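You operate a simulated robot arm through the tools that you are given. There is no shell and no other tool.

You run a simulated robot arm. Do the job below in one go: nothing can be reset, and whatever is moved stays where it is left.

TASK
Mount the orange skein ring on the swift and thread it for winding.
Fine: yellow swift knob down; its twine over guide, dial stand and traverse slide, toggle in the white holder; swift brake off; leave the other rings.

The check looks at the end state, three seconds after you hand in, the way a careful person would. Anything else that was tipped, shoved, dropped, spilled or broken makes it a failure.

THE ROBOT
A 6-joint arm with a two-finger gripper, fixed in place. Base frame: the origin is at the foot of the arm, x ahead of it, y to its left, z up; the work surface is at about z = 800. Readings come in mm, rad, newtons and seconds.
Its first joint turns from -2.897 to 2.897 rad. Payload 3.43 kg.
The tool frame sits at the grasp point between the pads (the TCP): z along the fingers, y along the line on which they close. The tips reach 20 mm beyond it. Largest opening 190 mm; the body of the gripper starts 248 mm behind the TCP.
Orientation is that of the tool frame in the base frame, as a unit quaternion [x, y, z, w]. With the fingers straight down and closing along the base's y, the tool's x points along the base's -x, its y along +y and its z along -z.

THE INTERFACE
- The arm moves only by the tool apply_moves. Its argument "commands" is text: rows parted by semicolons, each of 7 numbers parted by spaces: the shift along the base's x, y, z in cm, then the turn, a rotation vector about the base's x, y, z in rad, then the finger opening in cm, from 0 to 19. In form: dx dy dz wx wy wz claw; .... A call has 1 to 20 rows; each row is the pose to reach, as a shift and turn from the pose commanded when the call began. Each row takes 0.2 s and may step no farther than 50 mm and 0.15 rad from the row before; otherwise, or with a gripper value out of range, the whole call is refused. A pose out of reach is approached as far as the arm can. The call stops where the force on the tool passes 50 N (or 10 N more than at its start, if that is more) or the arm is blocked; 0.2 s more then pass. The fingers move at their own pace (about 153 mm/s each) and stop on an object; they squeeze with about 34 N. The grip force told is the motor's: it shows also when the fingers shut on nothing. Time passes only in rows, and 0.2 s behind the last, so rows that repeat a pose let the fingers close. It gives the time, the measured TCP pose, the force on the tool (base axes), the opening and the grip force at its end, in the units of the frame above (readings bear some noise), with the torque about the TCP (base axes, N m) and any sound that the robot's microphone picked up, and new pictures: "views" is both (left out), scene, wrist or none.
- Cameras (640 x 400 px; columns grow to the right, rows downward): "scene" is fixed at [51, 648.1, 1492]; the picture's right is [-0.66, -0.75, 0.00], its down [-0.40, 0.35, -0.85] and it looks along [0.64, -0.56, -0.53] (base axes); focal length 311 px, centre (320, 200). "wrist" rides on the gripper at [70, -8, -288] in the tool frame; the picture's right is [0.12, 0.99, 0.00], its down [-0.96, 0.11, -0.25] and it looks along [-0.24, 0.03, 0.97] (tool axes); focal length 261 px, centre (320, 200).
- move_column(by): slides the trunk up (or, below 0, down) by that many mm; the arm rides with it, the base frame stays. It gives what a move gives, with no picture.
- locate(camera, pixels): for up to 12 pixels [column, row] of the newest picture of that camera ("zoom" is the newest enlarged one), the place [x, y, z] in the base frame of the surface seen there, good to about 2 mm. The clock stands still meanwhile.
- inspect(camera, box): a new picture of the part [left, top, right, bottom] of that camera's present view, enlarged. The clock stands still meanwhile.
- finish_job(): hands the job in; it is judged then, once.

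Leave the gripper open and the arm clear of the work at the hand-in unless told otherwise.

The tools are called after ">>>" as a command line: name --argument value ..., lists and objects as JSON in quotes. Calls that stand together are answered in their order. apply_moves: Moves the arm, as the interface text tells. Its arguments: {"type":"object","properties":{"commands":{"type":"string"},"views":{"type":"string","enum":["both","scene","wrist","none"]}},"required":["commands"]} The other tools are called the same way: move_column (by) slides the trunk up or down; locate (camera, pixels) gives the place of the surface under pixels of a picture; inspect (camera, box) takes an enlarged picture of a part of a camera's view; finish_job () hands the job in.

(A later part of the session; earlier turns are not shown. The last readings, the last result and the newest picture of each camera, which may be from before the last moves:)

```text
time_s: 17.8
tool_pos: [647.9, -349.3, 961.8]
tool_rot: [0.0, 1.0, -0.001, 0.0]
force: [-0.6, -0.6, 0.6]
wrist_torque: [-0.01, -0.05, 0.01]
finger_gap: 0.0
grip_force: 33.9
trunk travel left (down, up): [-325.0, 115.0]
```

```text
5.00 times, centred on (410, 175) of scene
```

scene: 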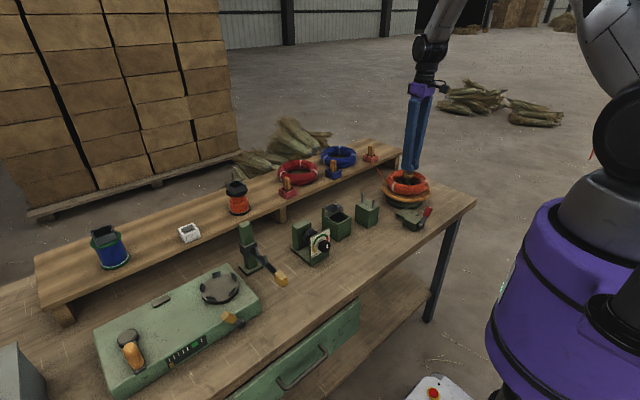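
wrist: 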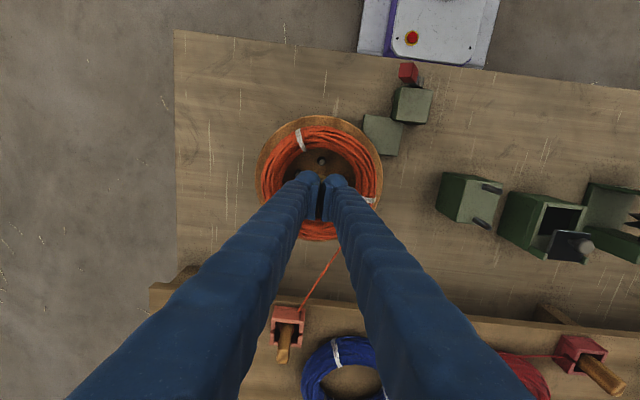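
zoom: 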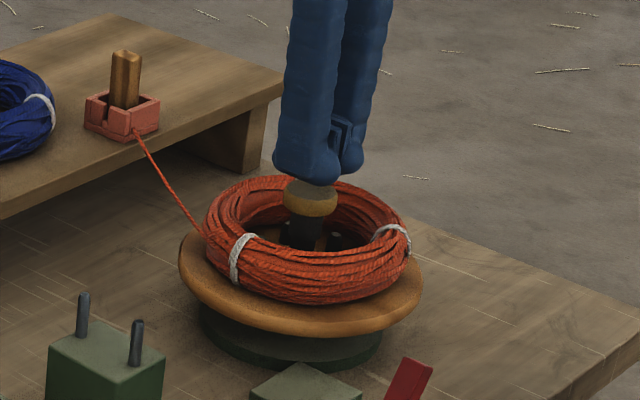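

The closed tips are about 15 mm above the knob. I press down in small steps; the call stops itself if the force passes 50 N.

>>> apply_moves --commands "0 0 -1 0 0 0 0; 0 0 -1.5 0 0 0 0; 0 0 -2 0 0 0 0; 0 0 -2.5 0 0 0 0; 0 0 -3 0 0 0 0; 0 0 -3 0 0 0 0"

>>> inspect --camera "scene" --box '[370, 135, 450, 215]'

```text
time_s: 19.2
tool_pos: [649.9, -348.7, 933.3]
tool_rot: [-0.001, 1.0, 0.0, 0.001]
force: [0.2, -0.5, 0.8]
wrist_torque: [0.01, -0.03, 0.01]
finger_gap: 0.0
grip_force: 34.3
trunk travel left (down, up): [-325.0, 115.0]
```

scene: 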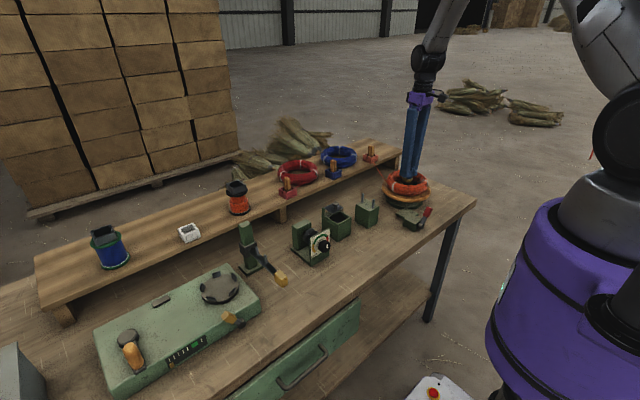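
wrist: 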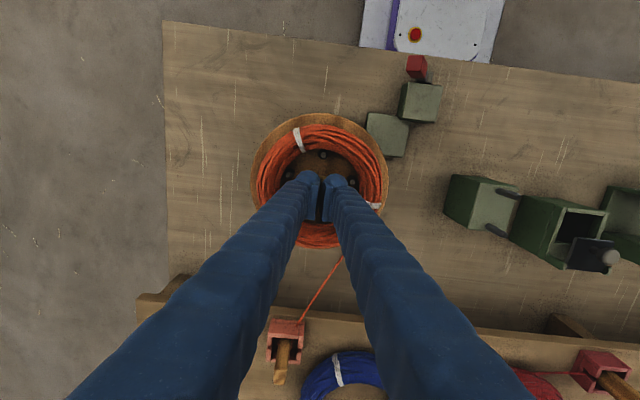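

```text
5.00 times, centred on (410, 175) of scene
```

zoom: 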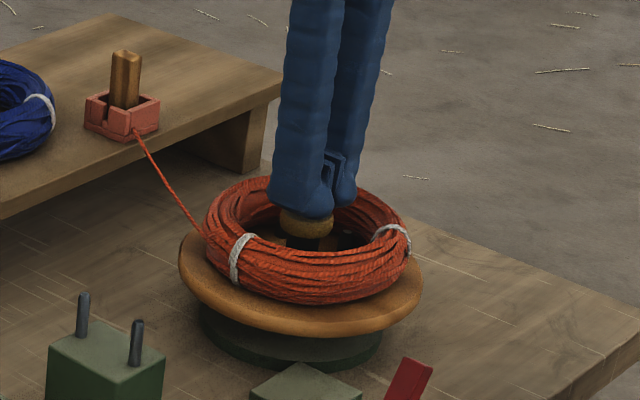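

The knob is going down and the pegs are spreading. I continue pressing.

>>> apply_moves --commands "0 0 -0.5 0 0 0 0; 0 0 -1 0 0 0 0; 0 0 -1.5 0 0 0 0; 0 0 -2 0 0 0 0; 0 0 -2.5 0 0 0 0; 0 0 -3 0 0 0 0"

>>> inspect --camera "scene" --box '[370, 135, 450, 215]'

```text
time_s: 20.1
tool_pos: [649.1, -350.4, 923.7]
tool_rot: [-0.001, 1.0, -0.001, 0.002]
force: [-9.7, 4.3, 38.4]
wrist_torque: [0.2, 0.35, 0.0]
finger_gap: 6.0
grip_force: 34.1
trunk travel left (down, up): [-325.0, 115.0]
stopped in row 4: the force on the tool passed its limit at 55 N (the readings are from after the stop); the commanded pose is now the measured one
```

scene: 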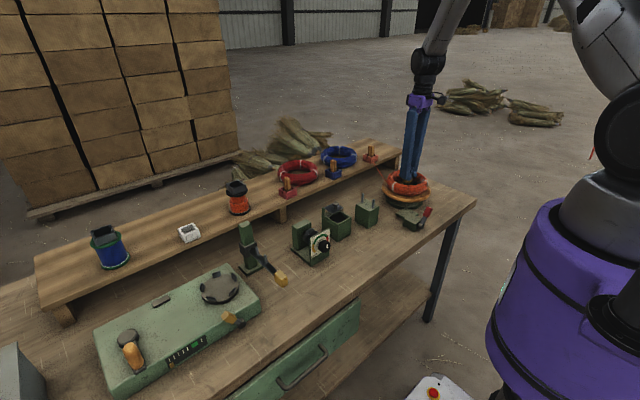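
wrist: 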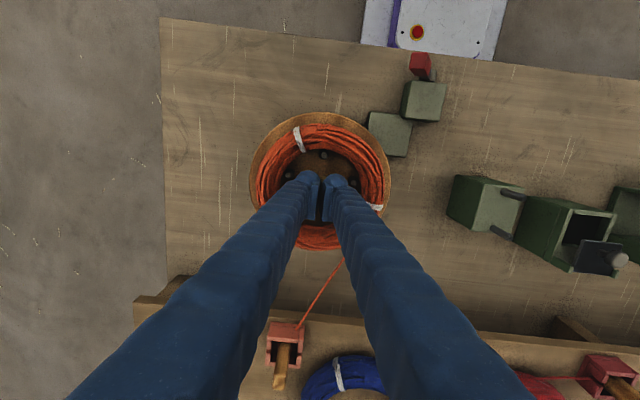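

```text
5.00 times, centred on (410, 175) of scene
```

zoom: 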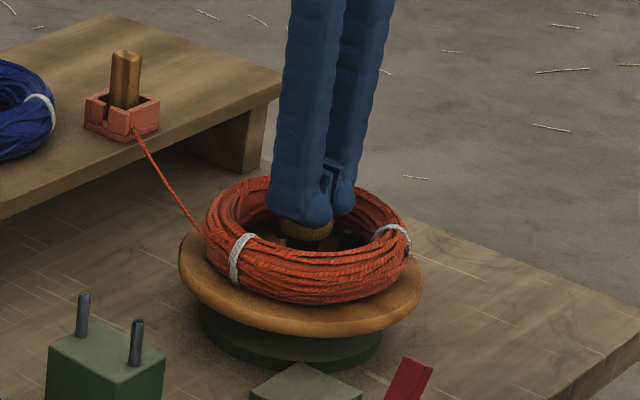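

Hard stop with the knob top at about z 904, roughly 23 mm of travel. I rise and look whether the knob stays down.

>>> apply_moves --commands "0 0 1 0 0 0 0; 0 0 5 0 0 0 0; 0 0 10 0 0 0 0; 0 4 13 0 0 0 4; 0 8 15 0 0 0 10; 0 8 15 0 0 0 19; 0 8 15 0 0 0 19; 0 8 15 0 0 0 19"

>>> inspect --camera "scene" --box '[370, 135, 450, 215]'

>>> inspect --camera "wrist" --box '[220, 80, 400, 240]'

```text
time_s: 21.9
tool_pos: [651.5, -270.6, 1069.5]
tool_rot: [0.0, 1.0, -0.001, 0.002]
force: [0.2, 1.4, -0.1]
wrist_torque: [-0.09, 0.04, 0.03]
finger_gap: 189.9
grip_force: 0.1
trunk travel left (down, up): [-325.0, 115.0]
```

scene: 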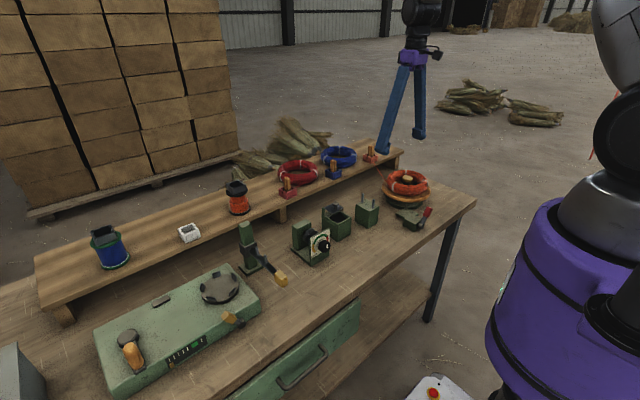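
wrist: 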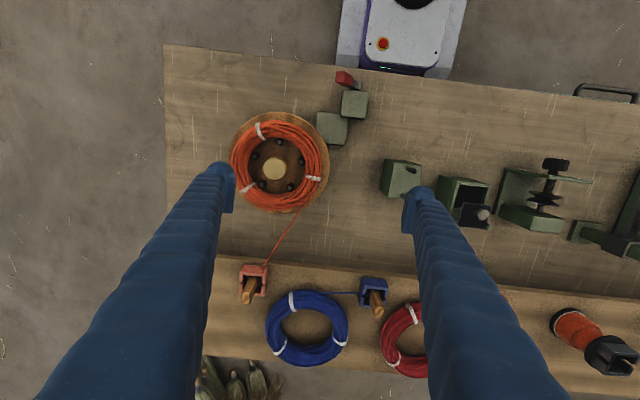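

```text
5.00 times, centred on (410, 175) of scene
```

zoom: 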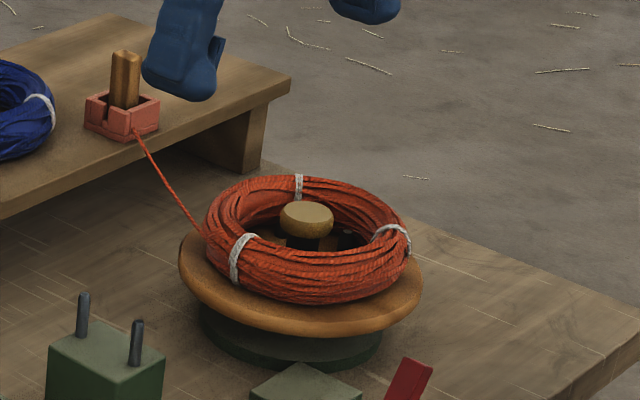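

```text
2.50 times, centred on (310, 160) of wrist
```

zoom: 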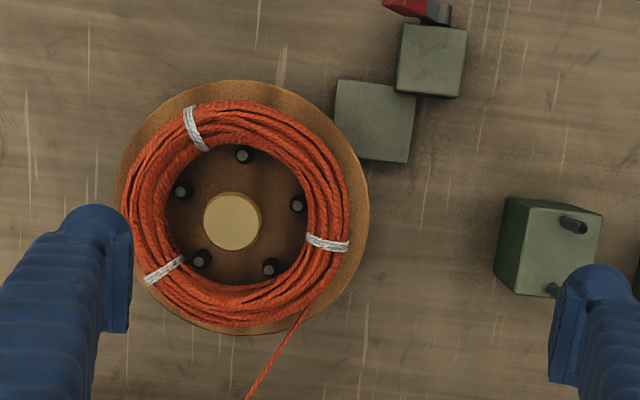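

The knob stayed down and the pegs spread out to the ring. I'll check the knob height and peg radii.

>>> locate --camera "zoom" --pixels '[[233, 220], [244, 154], [183, 190], [298, 204], [202, 259], [270, 268], [234, 136], [165, 210], [310, 215], [235, 285], [122, 205], [348, 210]]'

>>> locate --camera "scene" --pixels '[[408, 179], [430, 211], [427, 216], [417, 224], [402, 212]]'

>>> inspect --camera "wrist" --box '[305, 60, 385, 150]'

```text
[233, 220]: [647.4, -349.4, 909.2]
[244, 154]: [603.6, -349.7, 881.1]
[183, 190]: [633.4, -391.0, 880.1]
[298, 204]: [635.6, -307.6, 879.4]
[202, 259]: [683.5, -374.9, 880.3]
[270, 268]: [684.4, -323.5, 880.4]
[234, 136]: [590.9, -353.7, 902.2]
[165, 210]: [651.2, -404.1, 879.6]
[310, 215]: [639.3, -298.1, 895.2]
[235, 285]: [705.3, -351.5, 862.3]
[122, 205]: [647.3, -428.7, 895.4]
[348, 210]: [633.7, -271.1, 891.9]
```

```text
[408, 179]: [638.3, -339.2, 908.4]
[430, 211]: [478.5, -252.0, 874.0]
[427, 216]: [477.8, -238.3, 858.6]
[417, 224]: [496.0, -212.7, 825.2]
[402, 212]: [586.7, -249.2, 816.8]
```

```text
4.44 times, centred on (345, 105) of wrist
```

zoom: 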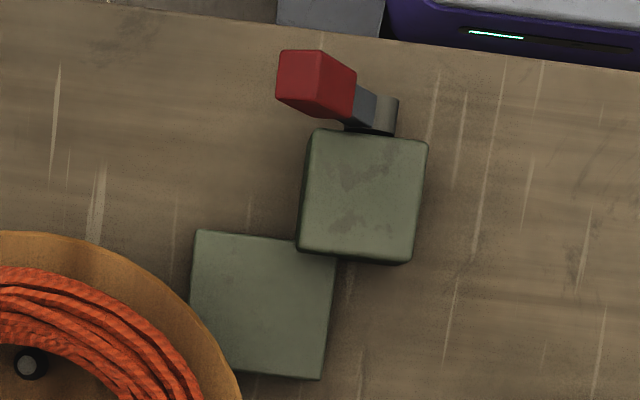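

The knob top is at z 908.7 (was 927.7), and the pegs are at 45 mm radius, touching the ring's inner side. I'll press once more gently to confirm it is bottomed out.

>>> apply_moves --commands "-0.1 -4 0 0 0 0 10; -0.2 -7.9 0 0 0 0 0; -0.2 -7.9 0 0 0 0 0; -0.2 -7.9 -4 0 0 0 0; -0.2 -7.9 -8 0 0 0 0; -0.2 -7.9 -12 0 0 0 0; -0.2 -7.9 -13 0 0 0 0; -0.2 -7.9 -13 0 0 0 0" --views "none"

>>> apply_moves --commands "0 0 -0.3 0 0 0 0; 0 0 -0.6 0 0 0 0; 0 0 -0.8 0 0 0 0; 0 0 -0.8 0 0 0 0" --views "none"

>>> apply_moves --commands "0 0 -0.2 0 0 0 0; 0 0 -0.4 0 0 0 0; 0 0 -0.6 0 0 0 0; 0 0 -0.8 0 0 0 0; 0 0 -1.0 0 0 0 0; 0 0 -1.2 0 0 0 0; 0 0 -1.2 0 0 0 0" --views "none"

```text
time_s: 23.6
tool_pos: [648.9, -350.5, 941.2]
tool_rot: [0.0, 1.0, -0.001, 0.002]
force: [0.5, 0.9, 1.0]
wrist_torque: [0.02, 0.03, 0.02]
finger_gap: 0.0
grip_force: 34.0
trunk travel left (down, up): [-325.0, 115.0]
```

```text
time_s: 24.6
tool_pos: [648.8, -350.0, 934.0]
tool_rot: [0.0, 1.0, -0.001, 0.002]
force: [-0.1, 0.7, -0.2]
wrist_torque: [-0.01, -0.01, 0.03]
finger_gap: 0.0
grip_force: 33.8
trunk travel left (down, up): [-325.0, 115.0]
```

```text
time_s: 26.2
tool_pos: [649.9, -348.9, 924.5]
tool_rot: [0.0, 1.0, -0.001, 0.004]
force: [2.9, 4.2, 41.4]
wrist_torque: [0.2, 0.15, 0.02]
finger_gap: 6.1
grip_force: 34.5
trunk travel left (down, up): [-325.0, 115.0]
```

It reads 41 N at the same height, so the knob is bottomed out. I retreat and look again.

>>> apply_moves --commands "0 0 1 0 0 0 0; 0 0 5 0 0 0 0; 0 0 10 0 0 0 0; 0 4 13 0 0 0 4; 0 8 15 0 0 0 10; 0 8 18 0 0 0 19; 0 8 18 0 0 0 19"

>>> locate --camera "scene" --pixels '[[408, 178], [407, 180], [405, 178]]'

```text
time_s: 27.9
tool_pos: [649.7, -269.6, 1102.1]
tool_rot: [0.0, 1.0, -0.001, 0.001]
force: [-0.2, 0.0, 0.3]
wrist_torque: [0.08, -0.01, -0.01]
finger_gap: 190.1
grip_force: 0.1
trunk travel left (down, up): [-325.0, 115.0]
```

scene: 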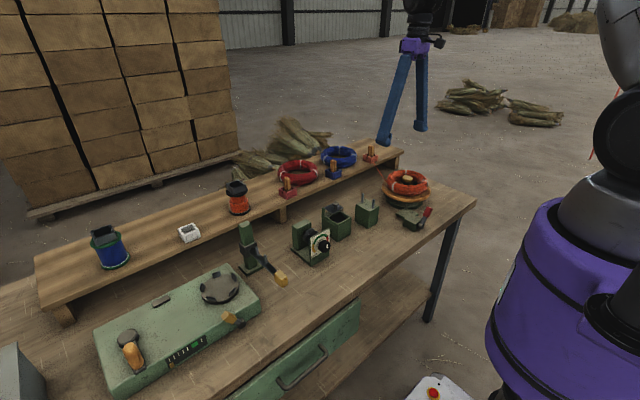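
wrist: 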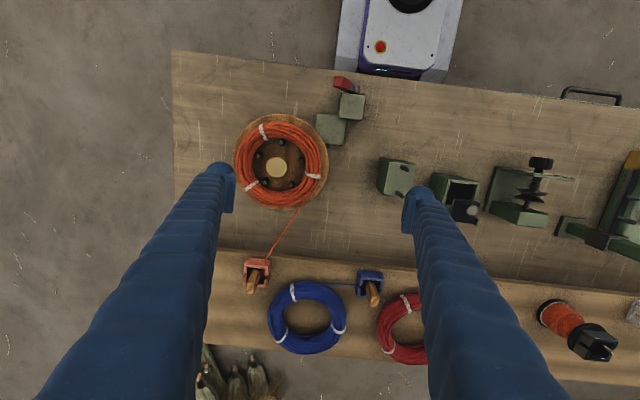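

```text
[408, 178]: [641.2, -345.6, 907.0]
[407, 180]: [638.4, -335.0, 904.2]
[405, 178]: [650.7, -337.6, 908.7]
```

The knob is confirmed down at about 908. Now the brake: I'll zoom in on it closely from the scene camera and the wrist camera.

>>> inspect --camera "scene" --box '[385, 190, 445, 235]'

>>> inspect --camera "wrist" --box '[300, 65, 380, 155]'

```text
8.89 times, centred on (415, 212) of scene
```

zoom: 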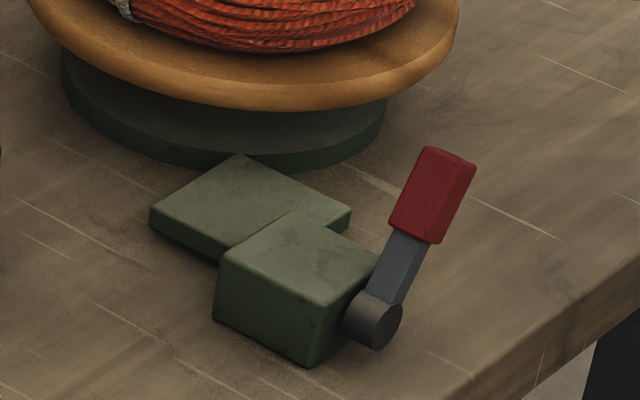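

```text
4.44 times, centred on (340, 110) of wrist
```

zoom: 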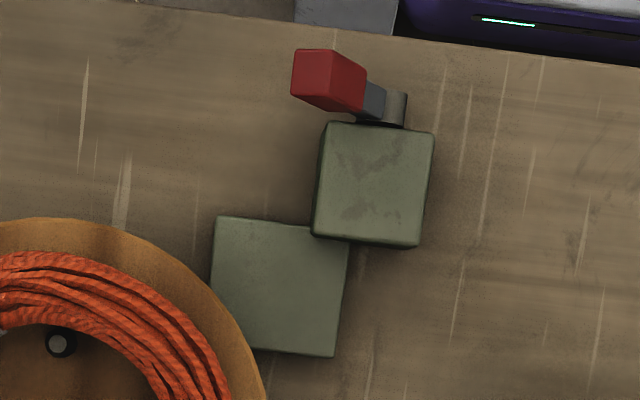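

The lever leans toward -y (the swift side), and there is no marking that tells me which state is off. I'll test it by gripping the mounted ring gently from outside, turning a little, and reading the torque.

>>> apply_moves --commands "0 -4 0 0 0 0 19; 0 -8 0 0 0 0 19; 0 -8 -5 0 0 0 19; 0 -8 -10 0 0 0 19; 0 -8 -15 0 0 0 19; 0 -8 -18 0 0 0 19; 0 -8 -20.4 0 0 0 19; 0 -8 -20.4 0 0 0 19"

```text
time_s: 29.6
tool_pos: [646.9, -349.2, 898.6]
tool_rot: [0.0, 1.0, 0.0, 0.003]
force: [-0.2, 0.3, -0.1]
wrist_torque: [0.01, -0.03, -0.01]
finger_gap: 190.2
grip_force: 0.0
trunk travel left (down, up): [-325.0, 115.0]
```

scene: 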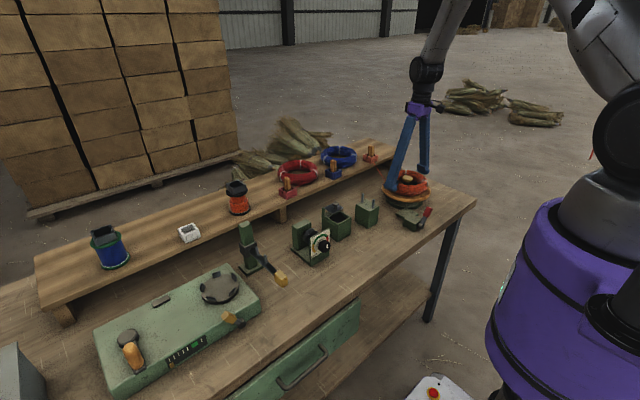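
wrist: 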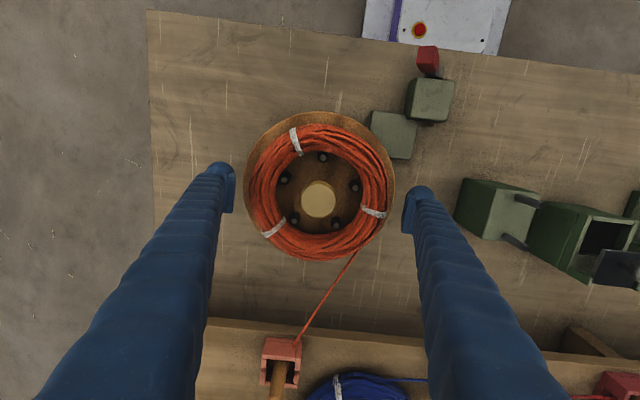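

I close lightly on the ring, turn 0.08 rad, and read the torque.

>>> apply_moves --commands "0 0 0 0 0 0 17; 0 0 0 0 0 0 15; 0 0 0 0 0 0 14; 0 0 0 0 0 0 14; 0 0 0 0 0 0 14" --views "none"

>>> apply_moves --commands "0 0 0 0 0 0.03 14; 0 0 0 0 0 0.06 14; 0 0 0 0 0 0.08 14; 0 0 0 0 0 0.08 14" --views "wrist"

```text
time_s: 30.9
tool_pos: [649.9, -348.6, 897.6]
tool_rot: [0.0, 1.0, -0.001, 0.003]
force: [-0.4, -5.0, 0.0]
wrist_torque: [0.01, 0.02, -0.03]
finger_gap: 142.7
grip_force: 2.7
trunk travel left (down, up): [-325.0, 115.0]
```

```text
time_s: 31.9
tool_pos: [648.3, -349.7, 898.8]
tool_rot: [-0.041, 0.999, 0.0, 0.003]
force: [-5.3, -6.1, 2.8]
wrist_torque: [0.2, 0.08, -0.03]
finger_gap: 142.6
grip_force: 33.8
trunk travel left (down, up): [-325.0, 115.0]
```

wrist: 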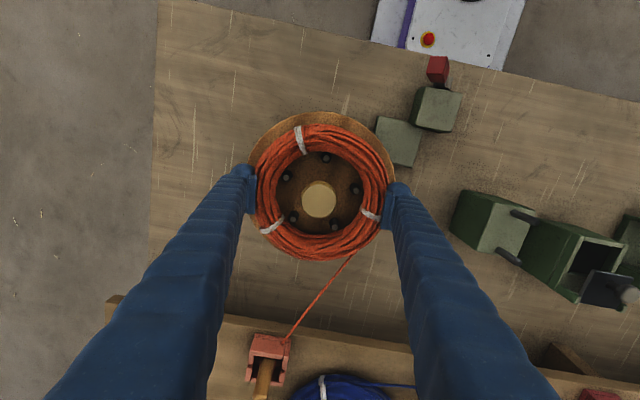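

The torque is small, but the ring and pegs did not turn with the pads (ties and pegs stayed static in the world). So the disc is resisting, which suggests the brake is on now. I turn back, release and rise.

>>> apply_moves --commands "0 0 0 0 0 0 16; 0 0 0 0 0 0 19; 0 0 0 0 0 0 19; 0 0 3 0 0 -0.04 19; 0 0 8 0 0 -0.08 19; 0 0 13 0 0 -0.08 19; 0 4 16 0 0 -0.08 19; 0 4 16 0 0 -0.08 19"

>>> inspect --camera "wrist" --box '[220, 80, 400, 240]'

```text
time_s: 33.6
tool_pos: [650.2, -308.0, 1058.5]
tool_rot: [0.0, 1.0, -0.001, 0.003]
force: [-0.2, -0.3, -0.1]
wrist_torque: [-0.16, 0.03, -0.04]
finger_gap: 190.1
grip_force: 0.1
trunk travel left (down, up): [-325.0, 115.0]
```

scene: 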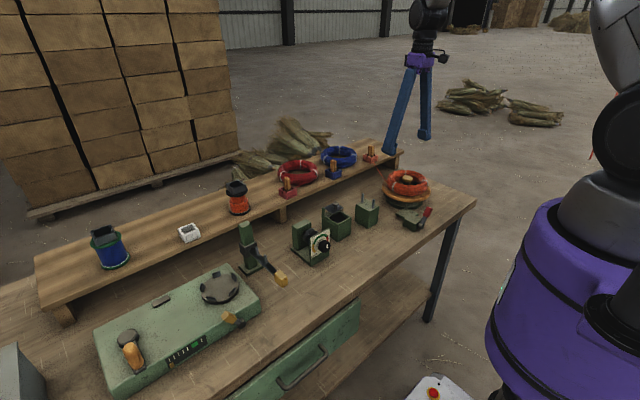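
wrist: 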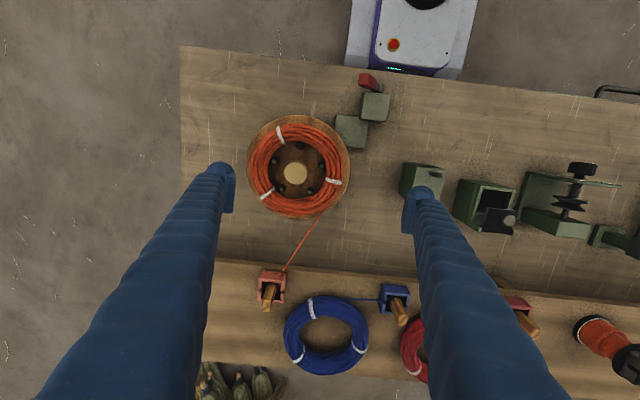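

```text
2.50 times, centred on (310, 160) of wrist
```

zoom: 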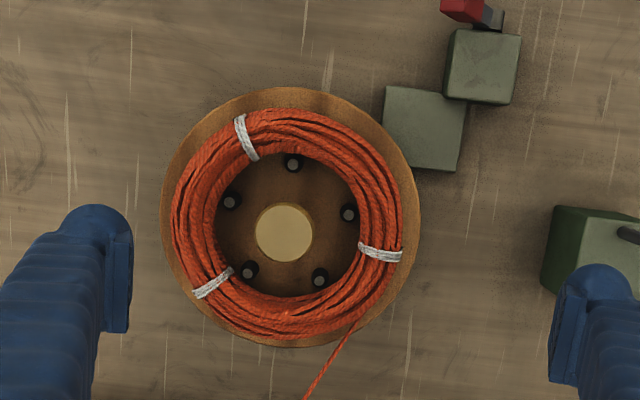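

Next the lever: its red end is at about (479,-252,878), pivoting at about (482,-213,825). I go with closed fingers to the -y side of it (478,-297), high first and then down to tip z≈866, and look before pushing.

>>> apply_moves --commands "-4.3 0.3 0 0 0 0 10; -8.6 0.6 0 0 0 0 4; -12.9 0.9 0 0 0 0 0; -17.2 1.1 0 0 0 0 0; -17.2 1.1 -4.5 0 0 0 0; -17.2 1.1 -9 0 0 0 0; -17.2 1.1 -13.5 0 0 0 0; -17.2 1.1 -17.2 0 0 0 0; -17.2 1.1 -17.2 0 0 0 0"

>>> inspect --camera "scene" --box '[385, 165, 455, 235]'

```text
time_s: 35.6
tool_pos: [476.1, -296.9, 885.5]
tool_rot: [-0.001, 1.0, -0.001, 0.003]
force: [-0.6, -0.6, -0.1]
wrist_torque: [0.01, -0.03, 0.01]
finger_gap: 0.0
grip_force: 34.2
trunk travel left (down, up): [-325.0, 115.0]
```

scene: 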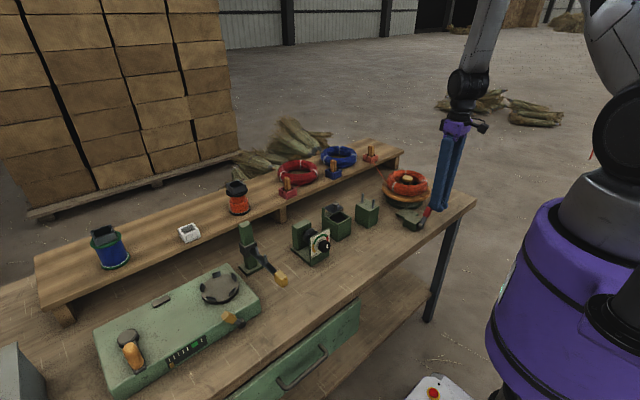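
wrist: 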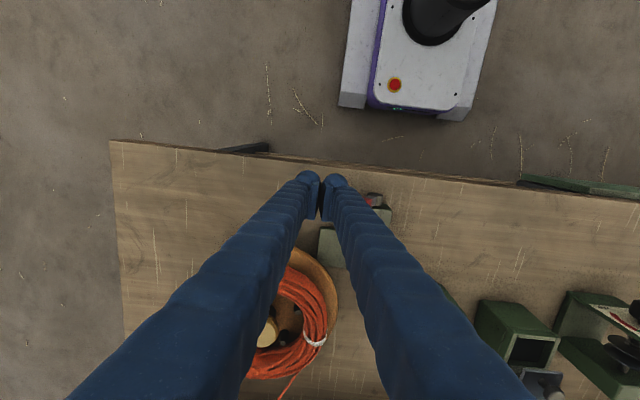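

```text
5.71 times, centred on (420, 200) of scene
```

zoom: 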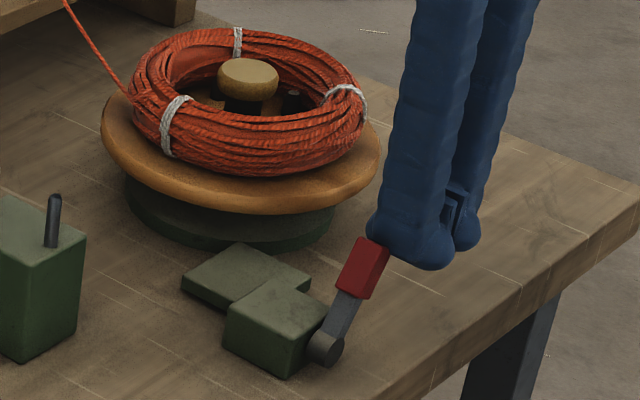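

The fingers are just beside the red handle on its -y side. I push gently in +y.

>>> apply_moves --commands "0 1 0 0 0 0 0; 0 2 0 0 0 0 0; 0 3 0 0 0 0 0; 0 4 0 0 0 0 0; 0 5 0 0 0 0 0; 0 5 0 0 0 0 0" --views "none"

>>> inspect --camera "scene" --box '[385, 165, 455, 235]'

```text
time_s: 37.0
tool_pos: [476.7, -248.6, 885.8]
tool_rot: [0.001, 1.0, -0.002, 0.002]
force: [-0.3, -0.5, -0.6]
wrist_torque: [-0.03, -0.03, -0.02]
finger_gap: 0.0
grip_force: 33.6
trunk travel left (down, up): [-325.0, 115.0]
```

```text
5.71 times, centred on (420, 200) of scene
```

zoom: 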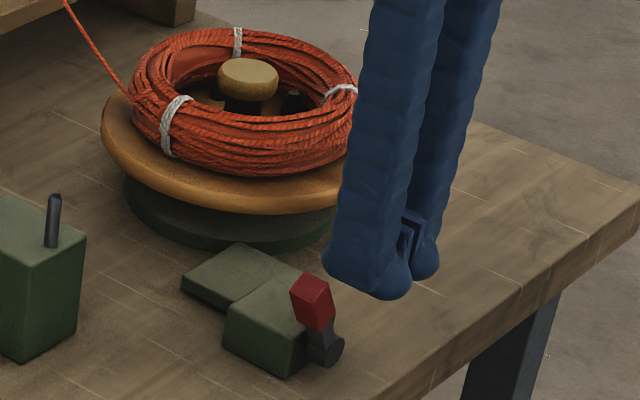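

The lever flipped over past vertical, toward +y. I'll locate its end and see whether it went all the way.

>>> locate --camera "zoom" --pixels '[[312, 285], [308, 310], [325, 345], [330, 320]]'

>>> apply_moves --commands "0 1 0 0 0 0 0; 0 2 0 0 0 0 0; 0 3 0 0 0 0 0; 0 3.5 0 0 0 0 0; 0 4 0 0 0 0 0; 0 4 0 0 0 0 0" --views "none"

>>> inspect --camera "scene" --box '[385, 165, 455, 235]'

```text
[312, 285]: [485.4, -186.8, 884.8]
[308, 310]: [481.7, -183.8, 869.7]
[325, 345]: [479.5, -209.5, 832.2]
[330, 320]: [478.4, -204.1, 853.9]
```

```text
time_s: 37.9
tool_pos: [478.2, -225.4, 888.0]
tool_rot: [0.002, 1.0, -0.003, 0.006]
force: [-11.9, -30.4, 13.4]
wrist_torque: [0.11, 0.12, 0.44]
finger_gap: 0.0
grip_force: 33.6
trunk travel left (down, up): [-325.0, 115.0]
stopped in row 4: the force on the tool passed its limit at 61 N (the readings are from after the stop); the commanded pose is now the measured one
```

```text
5.71 times, centred on (420, 200) of scene
```

zoom: 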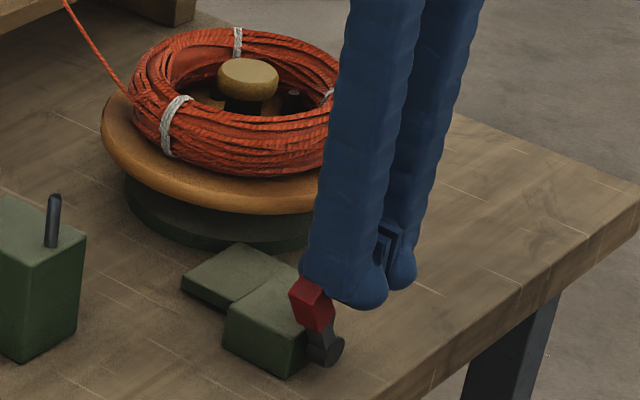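

The lever is at its hard stop on the +y side. I back off, rise, and repeat the turning test on the ring to see if the disc is now free.

>>> apply_moves --commands "0 -1 0 0 0 0 0; 0 -4 0 0 0 0 0; 0 -7 3 0 0 0 0; 0 -7 8 0 0 0 0; 0 -7 13 0 0 0 0; 4 -9 17 0 0 0 6; 8 -10 18 0 0 0 12; 12 -11 18 0 0 0 19; 16 -12.4 18 0 0 0 19; 17.1 -12.4 18 0 0 0 19; 17.1 -12.4 18 0 0 0 19"

>>> inspect --camera "scene" --box '[385, 165, 455, 235]'

```text
refused: row 6 steps farther than a row can; nothing moved
```

```text
5.71 times, centred on (420, 200) of scene
```

zoom: 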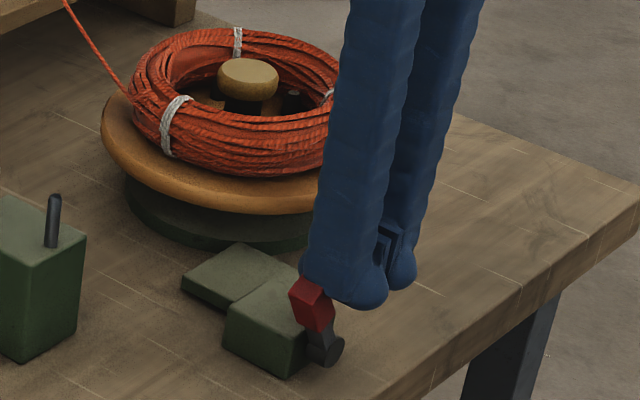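

One row was too long a step. I resend with smaller steps.

>>> apply_moves --commands "0 -1 0 0 0 0 0; 0 -4 0 0 0 0 0; 0 -7 3 0 0 0 0; 0 -7 8 0 0 0 0; 0 -7 13 0 0 0 0; 0 -7 17 0 0 0 0; 4 -9 18 0 0 0 6; 8 -10.5 18 0 0 0 12; 12 -12 18 0 0 0 19; 16 -12.4 18 0 0 0 19; 17.1 -12.4 18 0 0 0 19; 17.1 -12.4 18 0 0 0 19"

>>> inspect --camera "scene" --box '[385, 165, 455, 235]'

```text
time_s: 40.5
tool_pos: [649.7, -348.4, 1066.4]
tool_rot: [0.001, 1.0, -0.002, 0.005]
force: [0.0, 0.3, 0.5]
wrist_torque: [-0.02, 0.0, 0.0]
finger_gap: 190.1
grip_force: 0.1
trunk travel left (down, up): [-325.0, 115.0]
```

scene: 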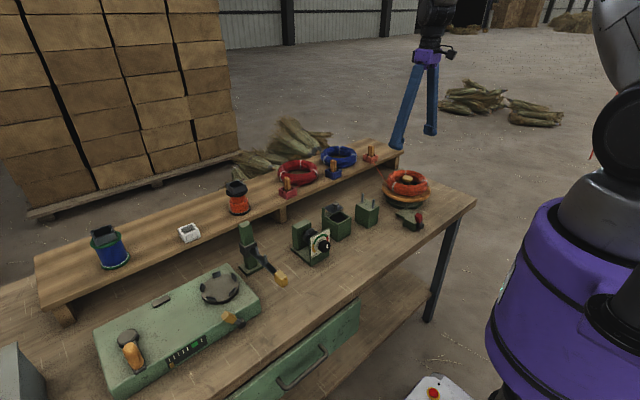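
wrist: 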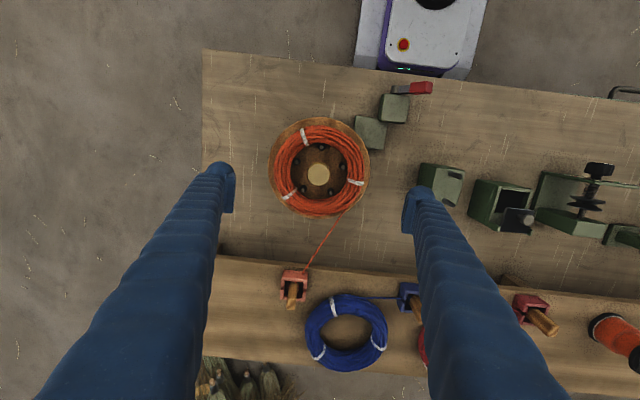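

```text
5.71 times, centred on (420, 200) of scene
```

zoom: 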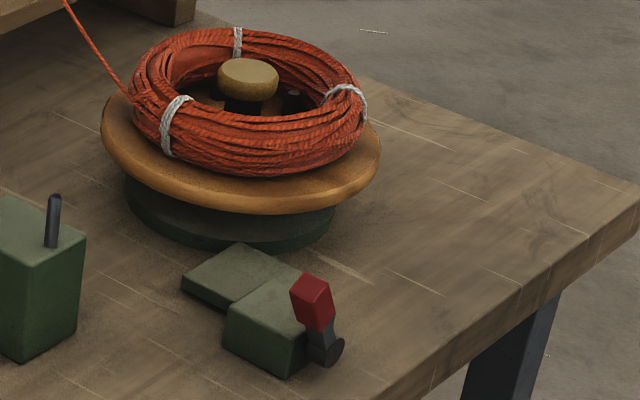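

The lever rests on the +y side. I repeat the same grip-and-turn test on the ring.

>>> apply_moves --commands "0 0 -5 0 0 0 19; 0 0 -10 0 0 0 19; 0 0 -14 0 0 0 19; 0 0 -16.8 0 0 0 19; 0 0 -16.8 0 0 0 17; 0 0 -16.8 0 0 0 15; 0 0 -16.8 0 0 0 14; 0 0 -16.8 0 0 0 14; 0 0 -16.8 0 0 0 14" --views "wrist"

>>> apply_moves --commands "0 0 0 0 0 0.03 14; 0 0 0 0 0 0.06 14; 0 0 0 0 0 0.08 14; 0 0 0 0 0 0.08 14" --views "wrist"

```text
time_s: 42.5
tool_pos: [650.7, -347.0, 899.3]
tool_rot: [0.002, 1.0, -0.002, 0.004]
force: [-1.5, -9.6, -0.9]
wrist_torque: [0.02, -0.01, 0.0]
finger_gap: 144.7
grip_force: 3.8
trunk travel left (down, up): [-325.0, 115.0]
```

wrist: 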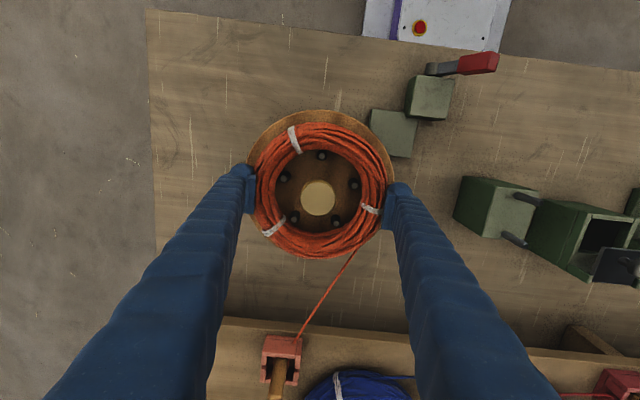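

```text
time_s: 43.5
tool_pos: [649.6, -347.6, 899.5]
tool_rot: [-0.038, 0.999, -0.001, 0.006]
force: [-0.8, -8.0, 0.9]
wrist_torque: [-0.1, 0.0, 0.01]
finger_gap: 144.5
grip_force: 4.2
trunk travel left (down, up): [-325.0, 115.0]
```

wrist: 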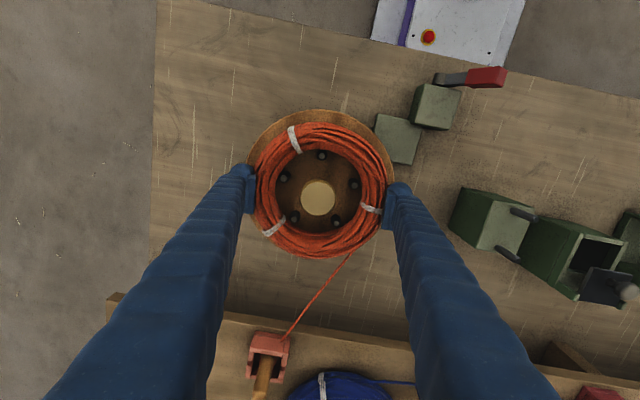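

This time the ring and pegs turned with the gripper and the resistance was minimal. So the brake is now off, and the earlier state was on. I turn back, release, rise, and head toward the toggle.

>>> apply_moves --commands "0 0 0 0 0 -0.04 14; 0 0 0 0 0 -0.08 14; 0 0 0 0 0 -0.08 16; 0 0 0 0 0 -0.08 19; 0 0 0 0 0 -0.08 19; 0 0 4 0 0 -0.08 19; 0 0 9 0 0 -0.08 19; 0 0 14 0 0 -0.08 19; 3 0 18 0 0 -0.08 19; 7.5 0 19 0 0 -0.08 19; 12 0 20 0 0 -0.08 19; 12 0 20 0 0 -0.08 19"

>>> inspect --camera "wrist" --box '[250, 180, 360, 290]'

>>> inspect --camera "scene" --box '[355, 135, 395, 170]'

```text
time_s: 46.1
tool_pos: [769.6, -348.3, 1100.6]
tool_rot: [0.002, 1.0, -0.002, 0.005]
force: [0.5, -0.1, 0.7]
wrist_torque: [-0.04, -0.04, -0.03]
finger_gap: 190.1
grip_force: 0.1
trunk travel left (down, up): [-325.0, 115.0]
```

scene: 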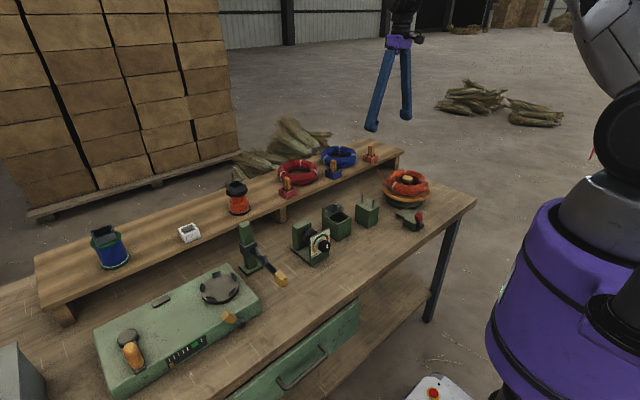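
wrist: 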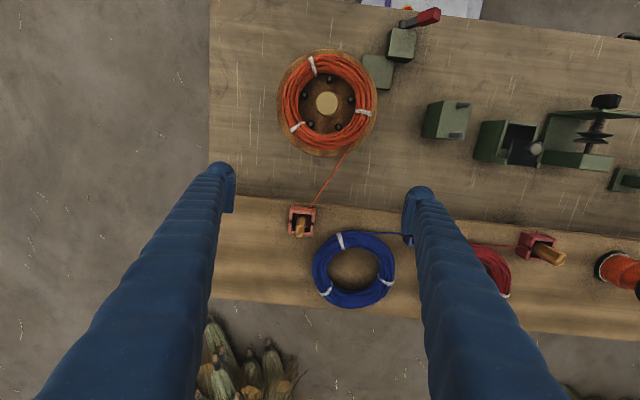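

```text
3.64 times, centred on (305, 235) of wrist
```

zoom: 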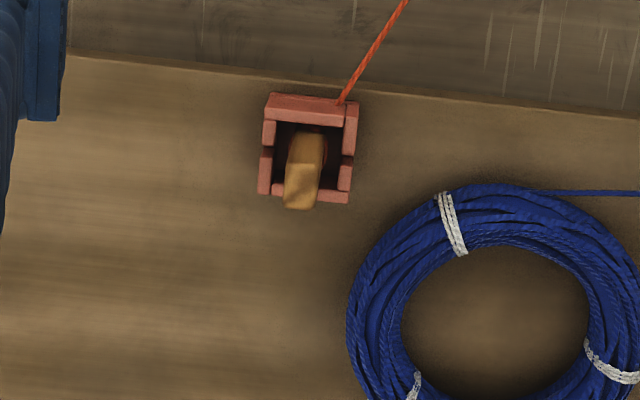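

```text
11.43 times, centred on (375, 152) of scene
```

zoom: 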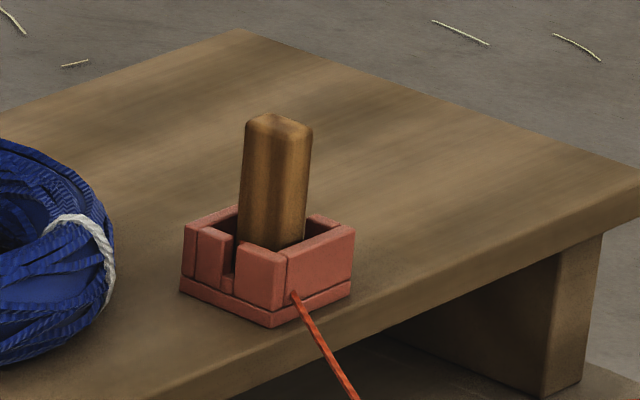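

The toggle stands upright in the orange holder. I'll locate its top and the holder edges using this scene zoom.

>>> locate --camera "zoom" --pixels '[[250, 122], [270, 114], [308, 130], [282, 133], [280, 200], [250, 200], [300, 180], [200, 250], [260, 260], [330, 250], [232, 210], [320, 215]]'

>>> inspect --camera "wrist" --box '[275, 195, 330, 245]'

```text
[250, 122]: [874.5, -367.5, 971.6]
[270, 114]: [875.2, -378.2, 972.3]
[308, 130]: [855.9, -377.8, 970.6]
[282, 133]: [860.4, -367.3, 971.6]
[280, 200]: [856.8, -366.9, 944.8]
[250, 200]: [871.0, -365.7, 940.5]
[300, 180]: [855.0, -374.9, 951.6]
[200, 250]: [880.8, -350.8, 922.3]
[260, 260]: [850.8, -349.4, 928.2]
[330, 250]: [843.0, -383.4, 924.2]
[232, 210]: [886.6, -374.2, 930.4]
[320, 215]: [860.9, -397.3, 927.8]
```

```text
8.00 times, centred on (302, 220) of wrist
```

zoom: 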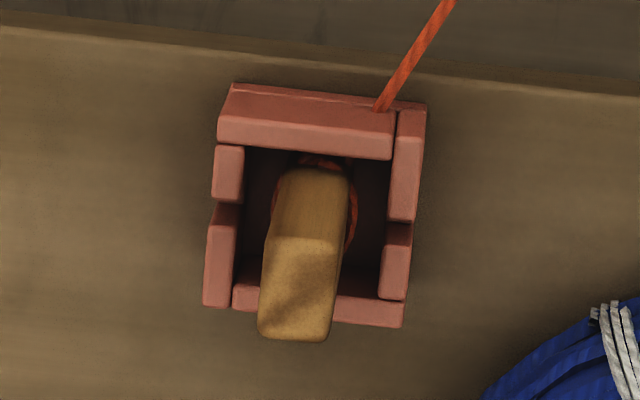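

The toggle is about 22 mm (x) by 15 mm (y), centred at (865.5,-372.5), with its top at z 972; the holder walls reach z≈929. I'll check the blue ring's nearest edge before descending next to it.

>>> locate --camera "wrist" --pixels '[[313, 268], [316, 255], [325, 243], [340, 233], [314, 285], [301, 226], [299, 236], [354, 231]]'

>>> apply_moves --commands "4 -0.8 -2 0 0 0 12; 8 -1.6 -4 0 0 0 6; 9.6 -2.4 -5 0 0 0 5; 9.6 -2.4 -5 0 0 0 5"

```text
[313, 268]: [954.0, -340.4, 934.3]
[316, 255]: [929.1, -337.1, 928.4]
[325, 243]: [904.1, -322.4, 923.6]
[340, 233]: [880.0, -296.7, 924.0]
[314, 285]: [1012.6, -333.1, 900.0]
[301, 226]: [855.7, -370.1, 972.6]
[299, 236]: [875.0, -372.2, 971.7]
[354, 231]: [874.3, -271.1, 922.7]
```

```text
time_s: 47.1
tool_pos: [866.7, -370.7, 1048.8]
tool_rot: [0.002, 1.0, -0.001, 0.004]
force: [-0.2, 0.3, -0.5]
wrist_torque: [0.01, -0.03, 0.01]
finger_gap: 49.9
grip_force: 0.0
trunk travel left (down, up): [-325.0, 115.0]
```

scene: 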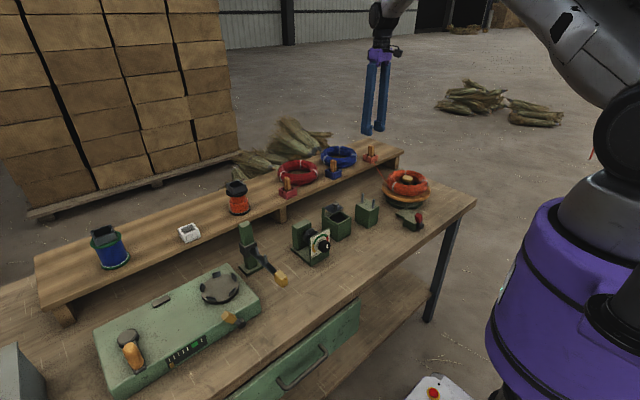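
wrist: 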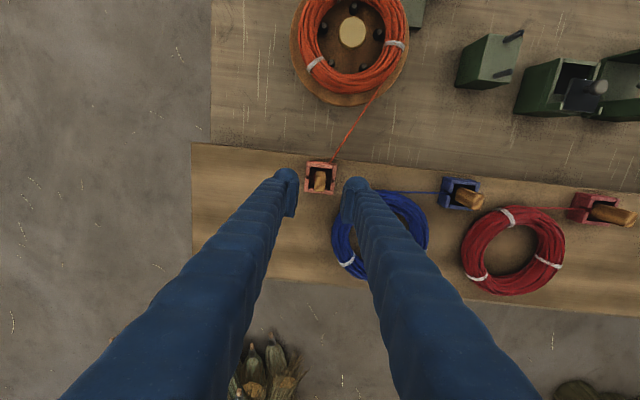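

The blue ring edge is at y≥-305 for x<887, and my finger's outer side will be at y≈-330, so it is clear. I descend to z≈957 around the toggle.

>>> apply_moves --commands "-0.1 -0.2 -3 0 0 0 5; -0.1 -0.2 -6 0 0 0 5; -0.1 -0.2 -9.2 0 0 0 5; -0.1 -0.2 -9.2 0 0 0 5"

>>> inspect --camera "scene" --box '[345, 110, 405, 170]'

>>> inspect --camera "wrist" --box '[270, 130, 370, 230]'

```text
time_s: 48.1
tool_pos: [864.3, -375.9, 956.5]
tool_rot: [0.001, 1.0, -0.002, 0.006]
force: [-0.3, 0.0, 0.8]
wrist_torque: [0.01, 0.01, -0.01]
finger_gap: 49.9
grip_force: 0.1
trunk travel left (down, up): [-325.0, 115.0]
```

scene: 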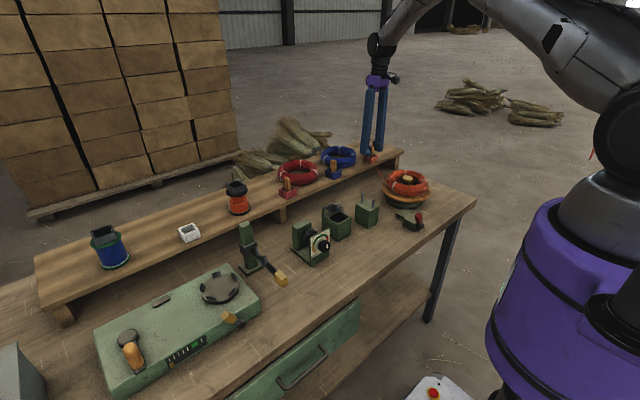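
wrist: 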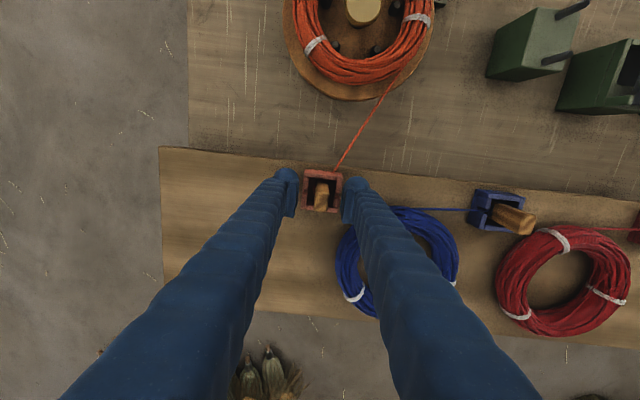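

```text
6.67 times, centred on (375, 140) of scene
```

zoom: 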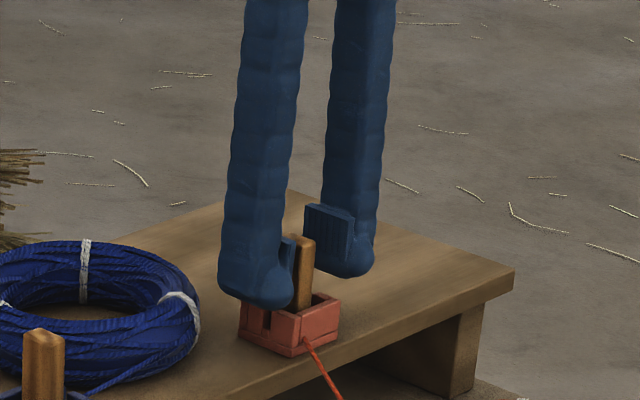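

```text
4.00 times, centred on (320, 180) of wrist
```

zoom: 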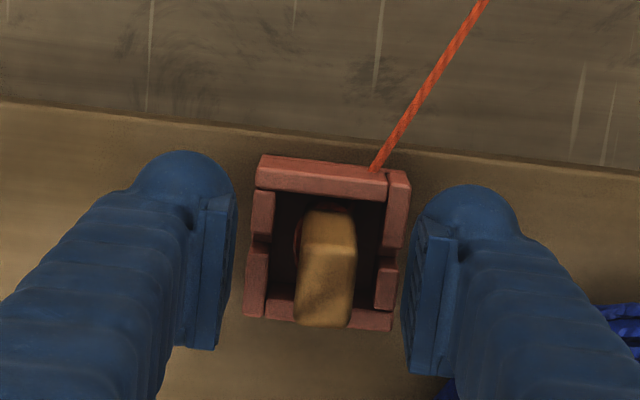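

The toggle is between the pads, slightly toward the +y finger. I shift 2 mm and close.

>>> apply_moves --commands "0 0.2 0 0 0 0 4; 0 0.2 0 0 0 0 3; 0 0.2 0 0 0 0 2; 0 0.2 0 0 0 0 1; 0 0.2 0 0 0 0 0.5; 0 0.2 0 0 0 0 0.5" --views "wrist"

>>> inspect --camera "scene" --box '[345, 110, 405, 170]'

```text
time_s: 49.5
tool_pos: [865.2, -372.2, 956.4]
tool_rot: [0.002, 1.0, -0.002, 0.005]
force: [0.9, -0.2, 0.8]
wrist_torque: [-0.03, 0.01, -0.04]
finger_gap: 14.1
grip_force: 34.0
trunk travel left (down, up): [-325.0, 115.0]
```

wrist: 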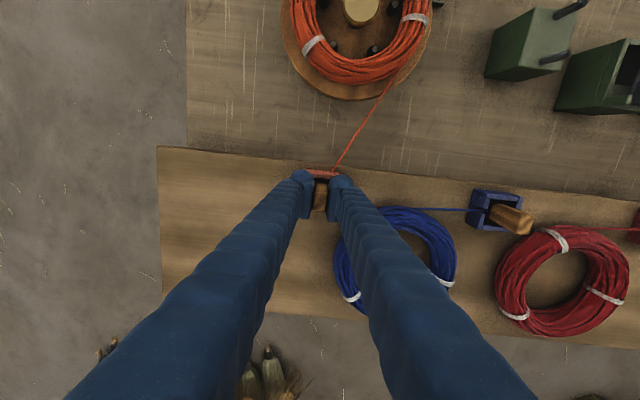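

```text
6.67 times, centred on (375, 140) of scene
```

zoom: 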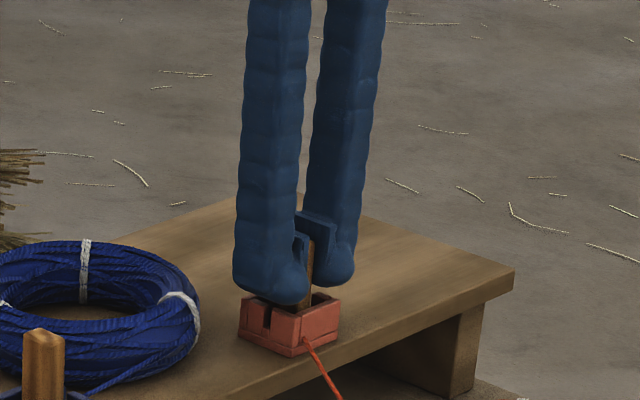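

The toggle is gripped (14 mm, 34 N). I lift straight up.

>>> apply_moves --commands "0 0 1 0 0 0 0.5; 0 0 3 0 0 0 0.5; 0 0 6 0 0 0 0.5; 0 0 9 0 0 0 0.5; 0 0 9 0 0 0 0.5"

>>> inspect --camera "scene" --box '[345, 90, 435, 180]'

```text
time_s: 50.7
tool_pos: [865.3, -371.2, 1046.3]
tool_rot: [0.002, 1.0, -0.002, 0.005]
force: [0.5, -0.4, -0.8]
wrist_torque: [-0.03, 0.0, 0.04]
finger_gap: 13.9
grip_force: 34.6
trunk travel left (down, up): [-325.0, 115.0]
```

scene: 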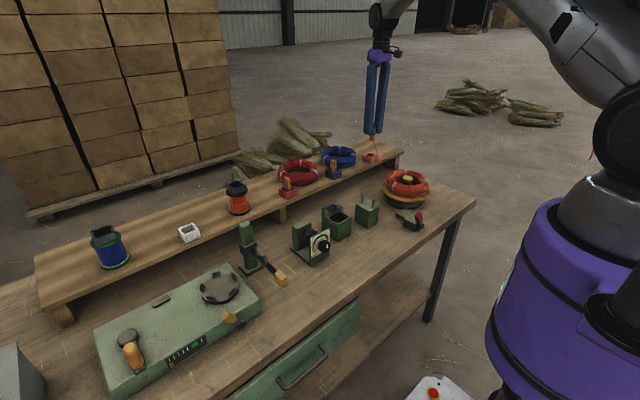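
wrist: 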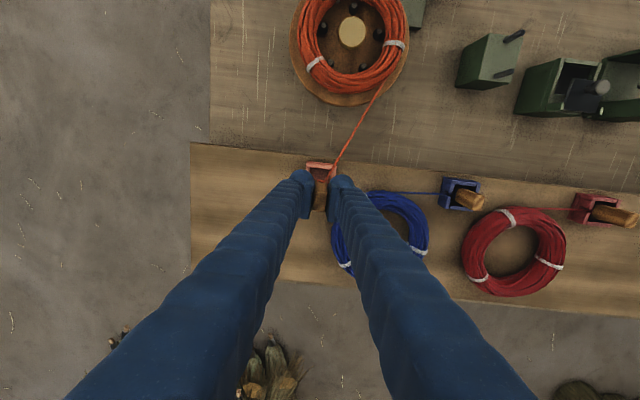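

```text
4.44 times, centred on (390, 135) of scene
```

zoom: 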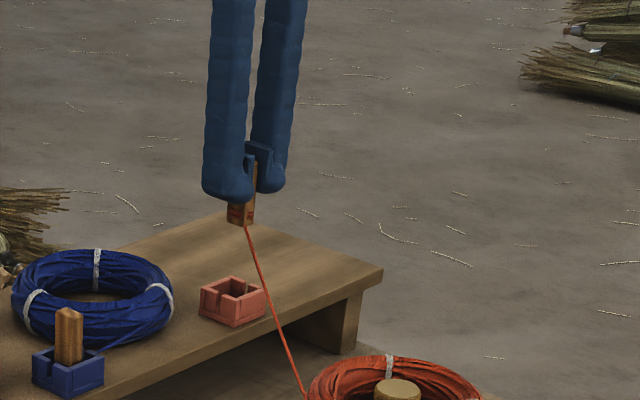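

The toggle is free with the twine trailing from its lower part. I'll locate the toggle bottom and details of the guide, box, dial stand and traverse slide.

>>> locate --camera "zoom" --pixels '[[240, 222], [247, 222], [250, 205], [232, 208], [245, 228]]'

>>> inspect --camera "scene" --box '[285, 185, 385, 270]'

```text
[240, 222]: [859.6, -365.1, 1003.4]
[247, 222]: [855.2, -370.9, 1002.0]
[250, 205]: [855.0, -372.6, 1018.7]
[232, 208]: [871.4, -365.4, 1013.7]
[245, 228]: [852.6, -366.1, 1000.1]
```

```text
4.71 times, centred on (335, 228) of scene
```

zoom: 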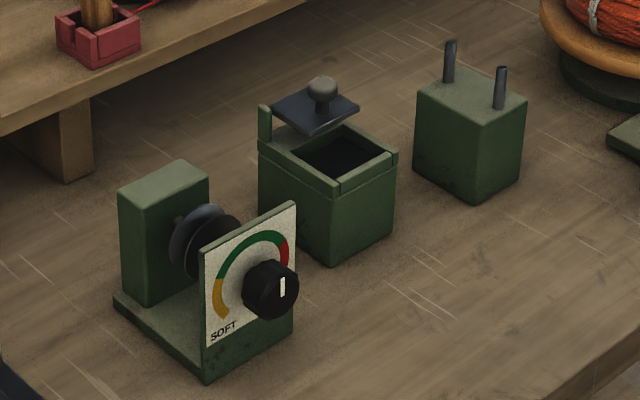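

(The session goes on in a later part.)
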